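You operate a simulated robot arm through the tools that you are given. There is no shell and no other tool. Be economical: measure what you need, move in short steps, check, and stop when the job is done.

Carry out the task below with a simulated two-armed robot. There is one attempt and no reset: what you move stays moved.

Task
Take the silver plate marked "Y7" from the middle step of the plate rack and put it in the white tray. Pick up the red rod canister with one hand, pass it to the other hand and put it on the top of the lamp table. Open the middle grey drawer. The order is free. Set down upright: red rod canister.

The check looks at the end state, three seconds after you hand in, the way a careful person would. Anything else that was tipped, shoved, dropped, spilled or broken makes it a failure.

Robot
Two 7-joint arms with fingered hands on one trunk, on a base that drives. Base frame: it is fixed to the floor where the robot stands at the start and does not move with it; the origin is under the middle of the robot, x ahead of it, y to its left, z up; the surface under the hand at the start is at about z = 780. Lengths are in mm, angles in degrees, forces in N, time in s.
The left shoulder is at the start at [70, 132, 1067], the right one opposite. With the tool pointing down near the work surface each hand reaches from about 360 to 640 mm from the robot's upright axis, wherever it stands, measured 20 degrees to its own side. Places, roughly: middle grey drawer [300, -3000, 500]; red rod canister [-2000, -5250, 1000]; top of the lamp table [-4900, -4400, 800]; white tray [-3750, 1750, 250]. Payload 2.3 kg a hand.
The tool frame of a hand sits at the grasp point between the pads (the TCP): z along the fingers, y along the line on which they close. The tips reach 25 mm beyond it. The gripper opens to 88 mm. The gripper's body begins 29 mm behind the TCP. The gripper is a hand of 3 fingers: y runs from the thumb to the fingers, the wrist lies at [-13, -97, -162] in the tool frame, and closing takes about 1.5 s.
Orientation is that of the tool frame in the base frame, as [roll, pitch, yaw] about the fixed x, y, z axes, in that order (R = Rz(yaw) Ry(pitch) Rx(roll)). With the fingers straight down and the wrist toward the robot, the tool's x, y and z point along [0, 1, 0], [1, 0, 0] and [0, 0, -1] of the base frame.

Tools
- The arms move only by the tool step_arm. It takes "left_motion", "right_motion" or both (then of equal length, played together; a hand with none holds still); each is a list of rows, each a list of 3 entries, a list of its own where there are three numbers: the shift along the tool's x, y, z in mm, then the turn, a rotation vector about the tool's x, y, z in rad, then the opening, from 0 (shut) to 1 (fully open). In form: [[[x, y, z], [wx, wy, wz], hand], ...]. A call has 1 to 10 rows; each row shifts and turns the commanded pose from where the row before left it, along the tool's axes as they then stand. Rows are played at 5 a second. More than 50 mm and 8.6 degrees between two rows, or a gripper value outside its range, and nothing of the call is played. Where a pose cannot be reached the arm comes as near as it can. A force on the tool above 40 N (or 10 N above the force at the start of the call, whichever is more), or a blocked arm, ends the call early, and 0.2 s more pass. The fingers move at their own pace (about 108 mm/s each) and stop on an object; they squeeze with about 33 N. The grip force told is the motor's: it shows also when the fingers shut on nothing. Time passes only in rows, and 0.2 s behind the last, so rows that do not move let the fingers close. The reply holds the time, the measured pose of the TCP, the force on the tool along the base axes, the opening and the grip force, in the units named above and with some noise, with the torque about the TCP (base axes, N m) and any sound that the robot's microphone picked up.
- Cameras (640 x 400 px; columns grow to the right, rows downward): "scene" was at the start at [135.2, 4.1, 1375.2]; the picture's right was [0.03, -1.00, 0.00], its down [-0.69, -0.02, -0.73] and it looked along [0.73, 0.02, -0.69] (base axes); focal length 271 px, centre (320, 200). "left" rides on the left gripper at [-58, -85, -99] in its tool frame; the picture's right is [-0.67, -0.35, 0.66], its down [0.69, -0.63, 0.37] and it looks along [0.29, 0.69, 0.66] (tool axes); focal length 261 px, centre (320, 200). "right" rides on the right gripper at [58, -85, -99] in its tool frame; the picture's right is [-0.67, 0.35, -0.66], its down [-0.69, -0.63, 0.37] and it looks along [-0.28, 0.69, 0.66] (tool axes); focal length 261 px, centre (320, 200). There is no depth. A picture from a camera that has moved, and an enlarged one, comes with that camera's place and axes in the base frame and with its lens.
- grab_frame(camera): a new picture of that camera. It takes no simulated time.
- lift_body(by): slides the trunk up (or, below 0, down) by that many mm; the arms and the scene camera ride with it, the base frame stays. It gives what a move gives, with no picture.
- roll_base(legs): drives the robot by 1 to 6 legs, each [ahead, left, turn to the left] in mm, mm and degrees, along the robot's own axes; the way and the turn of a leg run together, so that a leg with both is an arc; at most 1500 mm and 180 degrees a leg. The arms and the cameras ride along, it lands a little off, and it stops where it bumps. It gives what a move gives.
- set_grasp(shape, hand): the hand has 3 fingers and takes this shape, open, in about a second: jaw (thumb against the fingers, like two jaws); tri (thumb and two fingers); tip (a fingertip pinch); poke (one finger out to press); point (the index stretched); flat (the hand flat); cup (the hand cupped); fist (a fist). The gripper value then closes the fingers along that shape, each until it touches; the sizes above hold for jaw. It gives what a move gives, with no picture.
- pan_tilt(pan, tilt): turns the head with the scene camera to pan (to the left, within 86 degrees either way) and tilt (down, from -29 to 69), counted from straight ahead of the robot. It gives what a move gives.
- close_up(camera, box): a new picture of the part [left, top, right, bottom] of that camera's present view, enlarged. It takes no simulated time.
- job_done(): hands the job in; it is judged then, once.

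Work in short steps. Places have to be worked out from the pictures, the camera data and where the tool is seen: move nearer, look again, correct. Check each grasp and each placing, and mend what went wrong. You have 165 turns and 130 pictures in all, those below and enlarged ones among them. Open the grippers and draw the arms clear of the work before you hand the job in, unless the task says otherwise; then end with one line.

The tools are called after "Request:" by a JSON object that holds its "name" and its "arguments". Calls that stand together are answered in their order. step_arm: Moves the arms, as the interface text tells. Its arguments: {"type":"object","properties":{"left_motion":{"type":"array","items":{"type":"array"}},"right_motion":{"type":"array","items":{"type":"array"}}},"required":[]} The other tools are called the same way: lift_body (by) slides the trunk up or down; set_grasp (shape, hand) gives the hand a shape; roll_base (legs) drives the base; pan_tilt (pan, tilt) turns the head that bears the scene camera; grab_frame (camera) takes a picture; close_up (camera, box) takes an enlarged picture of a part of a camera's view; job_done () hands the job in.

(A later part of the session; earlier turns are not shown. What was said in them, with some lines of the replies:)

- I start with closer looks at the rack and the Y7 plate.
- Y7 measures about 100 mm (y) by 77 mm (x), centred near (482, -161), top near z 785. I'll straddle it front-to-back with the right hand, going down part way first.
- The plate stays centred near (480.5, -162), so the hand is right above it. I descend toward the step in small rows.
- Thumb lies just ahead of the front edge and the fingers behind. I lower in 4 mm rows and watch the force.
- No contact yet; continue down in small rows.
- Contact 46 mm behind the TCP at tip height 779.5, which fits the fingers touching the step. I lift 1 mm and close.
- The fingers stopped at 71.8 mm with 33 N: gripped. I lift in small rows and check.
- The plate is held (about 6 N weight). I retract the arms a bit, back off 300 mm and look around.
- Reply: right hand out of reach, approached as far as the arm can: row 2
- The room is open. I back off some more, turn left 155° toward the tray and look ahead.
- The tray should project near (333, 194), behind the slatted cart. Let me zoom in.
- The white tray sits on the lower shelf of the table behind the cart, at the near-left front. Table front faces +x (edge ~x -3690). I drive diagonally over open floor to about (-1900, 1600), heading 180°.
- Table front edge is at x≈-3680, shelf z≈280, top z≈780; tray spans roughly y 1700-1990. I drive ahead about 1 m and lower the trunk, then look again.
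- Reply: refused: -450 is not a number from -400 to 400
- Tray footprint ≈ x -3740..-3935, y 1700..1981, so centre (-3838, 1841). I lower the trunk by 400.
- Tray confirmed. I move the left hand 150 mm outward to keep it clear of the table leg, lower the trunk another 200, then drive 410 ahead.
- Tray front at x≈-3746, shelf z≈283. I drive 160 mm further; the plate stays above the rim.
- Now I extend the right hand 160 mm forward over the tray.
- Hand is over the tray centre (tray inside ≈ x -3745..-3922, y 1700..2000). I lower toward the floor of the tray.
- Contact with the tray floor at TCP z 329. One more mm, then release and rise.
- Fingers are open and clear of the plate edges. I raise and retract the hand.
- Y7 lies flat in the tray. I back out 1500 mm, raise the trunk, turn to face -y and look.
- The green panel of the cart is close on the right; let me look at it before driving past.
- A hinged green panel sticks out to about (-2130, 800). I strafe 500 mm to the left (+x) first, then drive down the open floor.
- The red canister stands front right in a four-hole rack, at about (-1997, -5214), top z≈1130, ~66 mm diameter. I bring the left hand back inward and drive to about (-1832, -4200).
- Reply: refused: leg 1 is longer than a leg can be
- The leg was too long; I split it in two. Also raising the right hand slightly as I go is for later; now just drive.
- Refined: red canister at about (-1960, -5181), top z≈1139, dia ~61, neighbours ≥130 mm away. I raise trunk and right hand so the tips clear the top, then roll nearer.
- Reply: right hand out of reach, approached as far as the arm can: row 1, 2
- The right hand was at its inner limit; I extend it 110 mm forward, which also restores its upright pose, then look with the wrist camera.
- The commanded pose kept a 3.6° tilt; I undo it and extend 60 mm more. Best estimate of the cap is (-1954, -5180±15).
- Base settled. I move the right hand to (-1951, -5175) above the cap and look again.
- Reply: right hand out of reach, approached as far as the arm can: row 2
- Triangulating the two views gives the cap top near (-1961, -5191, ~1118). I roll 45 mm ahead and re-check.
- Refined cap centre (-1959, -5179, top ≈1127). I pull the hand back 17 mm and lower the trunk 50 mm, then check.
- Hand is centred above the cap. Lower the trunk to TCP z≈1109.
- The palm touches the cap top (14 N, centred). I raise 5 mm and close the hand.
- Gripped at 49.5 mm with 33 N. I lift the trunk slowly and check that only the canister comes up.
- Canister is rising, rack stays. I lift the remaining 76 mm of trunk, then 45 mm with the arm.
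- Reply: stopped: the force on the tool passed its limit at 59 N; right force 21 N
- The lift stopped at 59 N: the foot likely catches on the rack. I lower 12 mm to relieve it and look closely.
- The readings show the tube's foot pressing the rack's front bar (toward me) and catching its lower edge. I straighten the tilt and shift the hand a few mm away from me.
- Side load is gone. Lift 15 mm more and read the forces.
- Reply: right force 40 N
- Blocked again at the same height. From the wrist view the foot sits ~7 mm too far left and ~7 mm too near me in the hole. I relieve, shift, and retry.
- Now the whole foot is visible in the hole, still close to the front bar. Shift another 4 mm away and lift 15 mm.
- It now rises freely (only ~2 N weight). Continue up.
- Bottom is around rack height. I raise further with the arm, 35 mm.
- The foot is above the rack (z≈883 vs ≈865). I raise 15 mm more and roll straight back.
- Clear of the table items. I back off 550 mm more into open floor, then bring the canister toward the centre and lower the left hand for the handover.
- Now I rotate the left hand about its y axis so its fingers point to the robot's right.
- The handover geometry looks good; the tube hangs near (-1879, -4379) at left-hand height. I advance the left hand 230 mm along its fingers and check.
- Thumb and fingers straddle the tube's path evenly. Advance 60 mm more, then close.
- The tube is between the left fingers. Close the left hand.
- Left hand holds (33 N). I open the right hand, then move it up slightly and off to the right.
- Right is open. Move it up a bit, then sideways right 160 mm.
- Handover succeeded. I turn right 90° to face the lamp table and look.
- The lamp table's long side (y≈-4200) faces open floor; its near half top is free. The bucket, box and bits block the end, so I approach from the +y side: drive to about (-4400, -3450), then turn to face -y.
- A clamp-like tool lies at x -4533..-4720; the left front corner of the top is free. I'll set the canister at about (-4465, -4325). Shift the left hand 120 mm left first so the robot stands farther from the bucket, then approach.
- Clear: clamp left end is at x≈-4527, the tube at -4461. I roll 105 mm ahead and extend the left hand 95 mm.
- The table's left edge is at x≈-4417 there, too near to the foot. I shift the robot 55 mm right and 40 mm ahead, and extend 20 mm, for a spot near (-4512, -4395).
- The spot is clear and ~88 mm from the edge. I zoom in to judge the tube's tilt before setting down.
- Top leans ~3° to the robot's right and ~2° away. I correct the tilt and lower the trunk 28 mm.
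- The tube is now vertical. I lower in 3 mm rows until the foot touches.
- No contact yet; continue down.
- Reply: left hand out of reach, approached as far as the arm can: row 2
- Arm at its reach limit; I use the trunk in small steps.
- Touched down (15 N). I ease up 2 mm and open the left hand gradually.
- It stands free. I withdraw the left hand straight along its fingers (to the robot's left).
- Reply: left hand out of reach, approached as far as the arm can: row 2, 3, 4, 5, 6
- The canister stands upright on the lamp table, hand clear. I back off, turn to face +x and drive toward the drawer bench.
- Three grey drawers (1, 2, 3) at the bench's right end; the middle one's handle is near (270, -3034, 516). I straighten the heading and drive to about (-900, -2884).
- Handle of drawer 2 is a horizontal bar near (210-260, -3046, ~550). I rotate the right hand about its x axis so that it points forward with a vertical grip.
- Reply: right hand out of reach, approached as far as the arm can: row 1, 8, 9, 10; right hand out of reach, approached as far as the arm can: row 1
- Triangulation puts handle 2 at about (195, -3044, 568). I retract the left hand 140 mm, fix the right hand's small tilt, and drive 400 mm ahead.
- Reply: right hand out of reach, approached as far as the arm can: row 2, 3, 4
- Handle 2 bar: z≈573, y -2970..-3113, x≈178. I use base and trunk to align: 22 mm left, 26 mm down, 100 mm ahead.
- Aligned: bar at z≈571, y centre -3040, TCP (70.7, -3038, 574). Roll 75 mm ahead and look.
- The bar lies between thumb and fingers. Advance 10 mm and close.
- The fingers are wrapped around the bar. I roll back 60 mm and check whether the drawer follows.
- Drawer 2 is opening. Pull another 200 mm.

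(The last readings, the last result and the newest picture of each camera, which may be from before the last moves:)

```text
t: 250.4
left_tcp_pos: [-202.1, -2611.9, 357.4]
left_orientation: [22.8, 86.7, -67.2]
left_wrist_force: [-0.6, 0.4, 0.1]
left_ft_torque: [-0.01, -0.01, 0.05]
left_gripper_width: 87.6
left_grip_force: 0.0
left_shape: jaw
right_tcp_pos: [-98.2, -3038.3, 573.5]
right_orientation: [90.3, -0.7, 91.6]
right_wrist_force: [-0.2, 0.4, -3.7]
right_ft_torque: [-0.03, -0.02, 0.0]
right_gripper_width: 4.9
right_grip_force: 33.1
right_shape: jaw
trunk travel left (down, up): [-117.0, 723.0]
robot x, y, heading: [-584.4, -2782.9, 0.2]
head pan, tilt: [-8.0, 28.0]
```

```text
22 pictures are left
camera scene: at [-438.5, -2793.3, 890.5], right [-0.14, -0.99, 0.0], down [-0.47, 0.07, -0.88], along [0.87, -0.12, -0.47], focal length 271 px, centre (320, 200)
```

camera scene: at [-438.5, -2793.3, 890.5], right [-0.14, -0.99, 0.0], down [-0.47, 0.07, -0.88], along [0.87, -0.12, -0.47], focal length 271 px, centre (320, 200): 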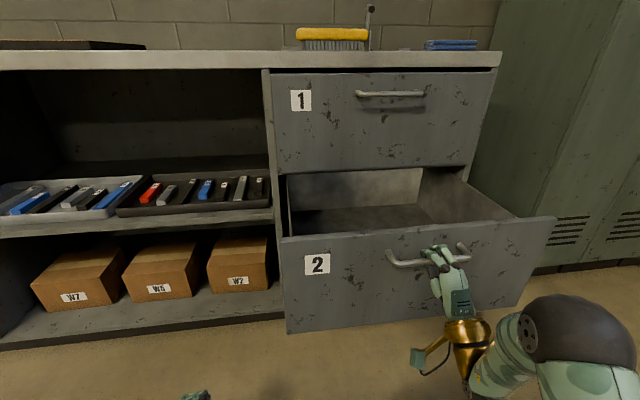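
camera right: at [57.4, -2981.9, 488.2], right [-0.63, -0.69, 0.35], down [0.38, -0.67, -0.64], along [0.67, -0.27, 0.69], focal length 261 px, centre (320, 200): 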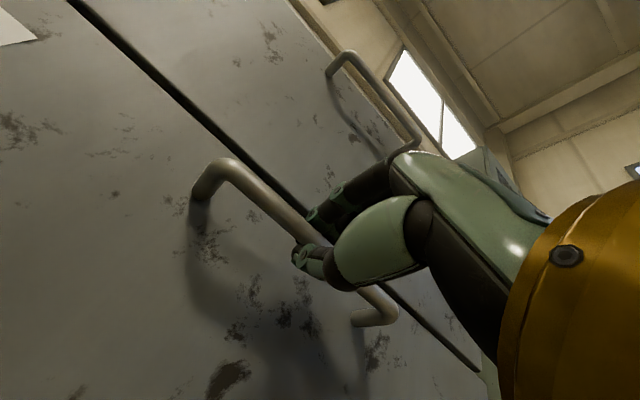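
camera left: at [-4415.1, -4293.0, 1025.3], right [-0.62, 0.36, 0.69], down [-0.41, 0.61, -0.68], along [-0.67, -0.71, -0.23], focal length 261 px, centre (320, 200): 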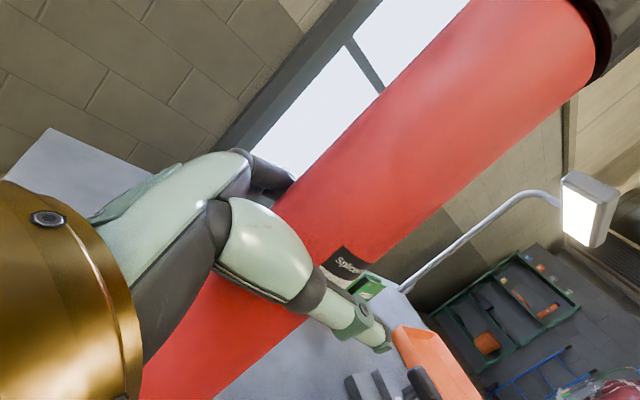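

Open by ~256 mm. I pull 60 mm more to be safely open.

Request:
{"name": "roll_base", "arguments": {"legs": [[-60, 0, 0]]}}

Request:
{"name": "grab_frame", "arguments": {"camera": "scene"}}

```text
t: 251.4
left_tcp_pos: [-261.6, -2612.4, 358.5]
left_orientation: [24.3, 86.7, -65.7]
left_wrist_force: [1.0, 0.7, -0.2]
left_ft_torque: [0.0, -0.03, -0.02]
left_gripper_width: 87.5
left_grip_force: 0.1
left_shape: jaw
right_tcp_pos: [-157.3, -3039.6, 574.5]
right_orientation: [90.2, -0.7, 91.5]
right_wrist_force: [-0.7, 1.1, -2.0]
right_ft_torque: [0.01, -0.03, 0.01]
right_gripper_width: 4.8
right_grip_force: 32.6
right_shape: jaw
trunk travel left (down, up): [-117.0, 723.0]
robot x, y, heading: [-640.9, -2780.9, 0.2]
head pan, tilt: [-8.0, 28.0]
```

```text
21 pictures are left
camera scene: at [-496.9, -2793.3, 890.6], right [-0.14, -0.99, 0.0], down [-0.47, 0.07, -0.88], along [0.87, -0.12, -0.47], focal length 271 px, centre (320, 200)
```

scene: 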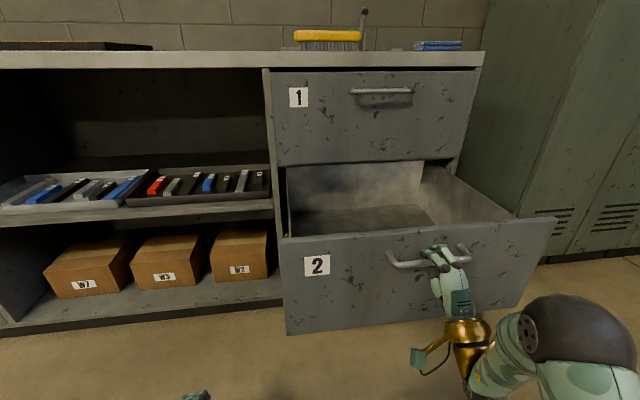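

Drawer 2 is open ~315 mm. I release the handle and back straight off.

Request:
{"name": "step_arm", "arguments": {"right_motion": [[[0, 0, 0], [0, 0, 0], 0.3], [[0, 0, 0], [0, 0, 0], 0.7], [[0, 0, 0], [0, 0, 0], 1], [[0, 0, 0], [0, 0, 0], 1], [[0, 0, 0], [0, 0, 0], 1], [[0, 0, 0], [0, 0, 0], 1]]}}

Request:
{"name": "close_up", "arguments": {"camera": "scene", "box": [360, 180, 560, 330]}}

```text
t: 252.8
left_tcp_pos: [-261.5, -2612.3, 357.9]
left_orientation: [23.9, 86.6, -66.1]
left_wrist_force: [-0.9, 0.8, -0.5]
left_ft_torque: [-0.01, -0.01, 0.0]
left_gripper_width: 87.5
left_grip_force: 0.0
left_shape: jaw
right_tcp_pos: [-157.4, -3040.6, 573.8]
right_orientation: [90.1, -0.6, 91.6]
right_wrist_force: [0.9, 0.3, 0.9]
right_ft_torque: [0.02, 0.0, 0.03]
right_gripper_width: 87.8
right_grip_force: 0.0
right_shape: jaw
trunk travel left (down, up): [-117.0, 723.0]
robot x, y, heading: [-638.2, -2782.0, -0.1]
head pan, tilt: [-8.0, 28.0]
```

```text
2.67 times, centred on (460, 255) of scene
camera zoom: at [-497.3, -2793.1, 890.6], right [-0.14, -0.99, 0.0], down [-0.47, 0.07, -0.88], along [0.87, -0.12, -0.47], focal length 723 px, centre (-53, 53)
```

zoom: 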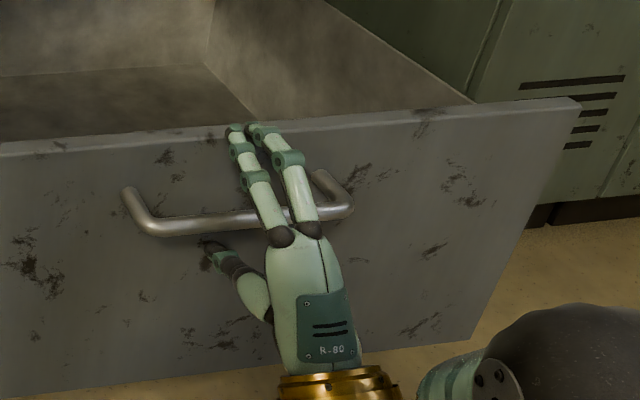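

Request:
{"name": "roll_base", "arguments": {"legs": [[-400, 0, 0]]}}

Request:
{"name": "grab_frame", "arguments": {"camera": "scene"}}

```text
t: 255.3
left_tcp_pos: [-660.8, -2611.9, 356.8]
left_orientation: [24.2, 86.8, -66.1]
left_wrist_force: [0.0, -0.2, 0.2]
left_ft_torque: [-0.03, 0.04, 0.01]
left_gripper_width: 87.8
left_grip_force: 0.0
left_shape: jaw
right_tcp_pos: [-557.7, -3040.4, 573.7]
right_orientation: [90.1, -0.6, 91.5]
right_wrist_force: [0.5, 0.8, 0.5]
right_ft_torque: [0.02, -0.01, 0.01]
right_gripper_width: 87.4
right_grip_force: 0.1
right_shape: jaw
trunk travel left (down, up): [-117.0, 723.0]
robot x, y, heading: [-1039.3, -2780.0, -0.5]
head pan, tilt: [-8.0, 28.0]
```

```text
19 pictures are left
camera scene: at [-896.4, -2792.5, 890.6], right [-0.14, -0.99, 0.0], down [-0.46, 0.07, -0.88], along [0.87, -0.13, -0.47], focal length 271 px, centre (320, 200)
```

scene: 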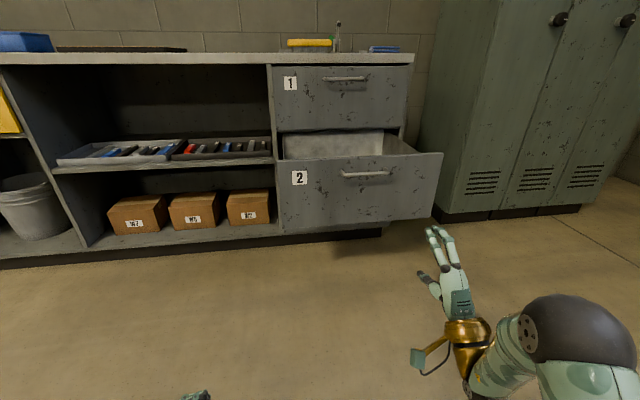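

The drawer stays open and everything is clear. One last look at the canister: I turn to the right to face the lamp table.

Request:
{"name": "roll_base", "arguments": {"legs": [[-200, 0, 0], [0, 0, -150]]}}

Request:
{"name": "pan_tilt", "arguments": {"pan": 0, "tilt": 5}}

Request:
{"name": "close_up", "arguments": {"camera": "scene", "box": [220, 130, 420, 270]}}

```text
t: 262.9
left_tcp_pos: [-1467.4, -3126.2, 358.5]
left_orientation: [23.9, 86.6, 145.7]
left_wrist_force: [0.2, -0.6, 0.3]
left_ft_torque: [0.0, 0.03, 0.0]
left_gripper_width: 87.4
left_grip_force: 0.0
left_shape: jaw
right_tcp_pos: [-1783.3, -2818.9, 573.8]
right_orientation: [90.1, -0.6, -56.5]
right_wrist_force: [0.2, 0.7, 0.8]
right_ft_torque: [0.0, -0.04, 0.01]
right_gripper_width: 87.5
right_grip_force: 0.0
right_shape: jaw
trunk travel left (down, up): [-117.0, 723.0]
robot x, y, heading: [-1235.6, -2783.3, -147.8]
head pan, tilt: [-8.0, 28.0]
```

```text
t: 263.8
left_tcp_pos: [-1467.4, -3125.2, 357.2]
left_orientation: [25.5, 86.7, 147.4]
left_wrist_force: [-0.1, 0.1, -0.1]
left_ft_torque: [-0.03, -0.01, -0.02]
left_gripper_width: 87.6
left_grip_force: 0.2
left_shape: jaw
right_tcp_pos: [-1782.5, -2816.2, 574.5]
right_orientation: [90.1, -0.6, -56.5]
right_wrist_force: [-0.1, 0.3, 0.8]
right_ft_torque: [0.02, 0.0, 0.0]
right_gripper_width: 87.6
right_grip_force: 0.1
right_shape: jaw
trunk travel left (down, up): [-117.0, 723.0]
robot x, y, heading: [-1233.6, -2781.4, -147.9]
head pan, tilt: [0.0, 5.0]
```

```text
2.86 times, centred on (320, 200) of scene
camera zoom: at [-1354.6, -2853.9, 927.7], right [-0.53, 0.85, 0.0], down [0.07, 0.05, -1.0], along [-0.85, -0.53, -0.09], focal length 775 px, centre (320, 200)
```

zoom: 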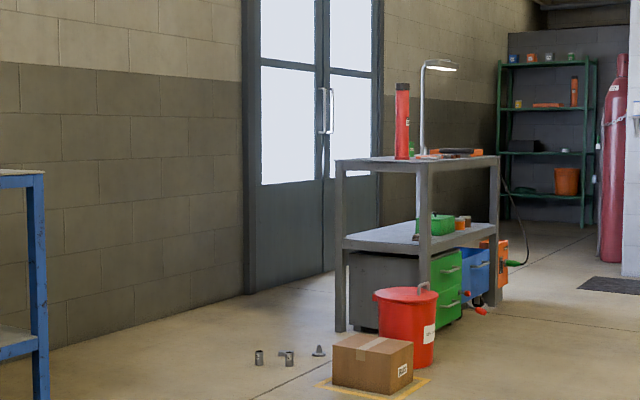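

The canister stands upright on the lamp table, the plate is in the tray and drawer 2 is open; both grippers are open and clear. Handing in.

Request:
{"name": "job_done", "arguments": {}}

```text
The job is handed in.
```

I finished all three parts of the task and handed the job in. Plate Y7 lies flat in the white tray. The red rod canister was passed from the right hand to the left and stands upright on the lamp table. The middle grey drawer (number 2) is open about 315 mm.
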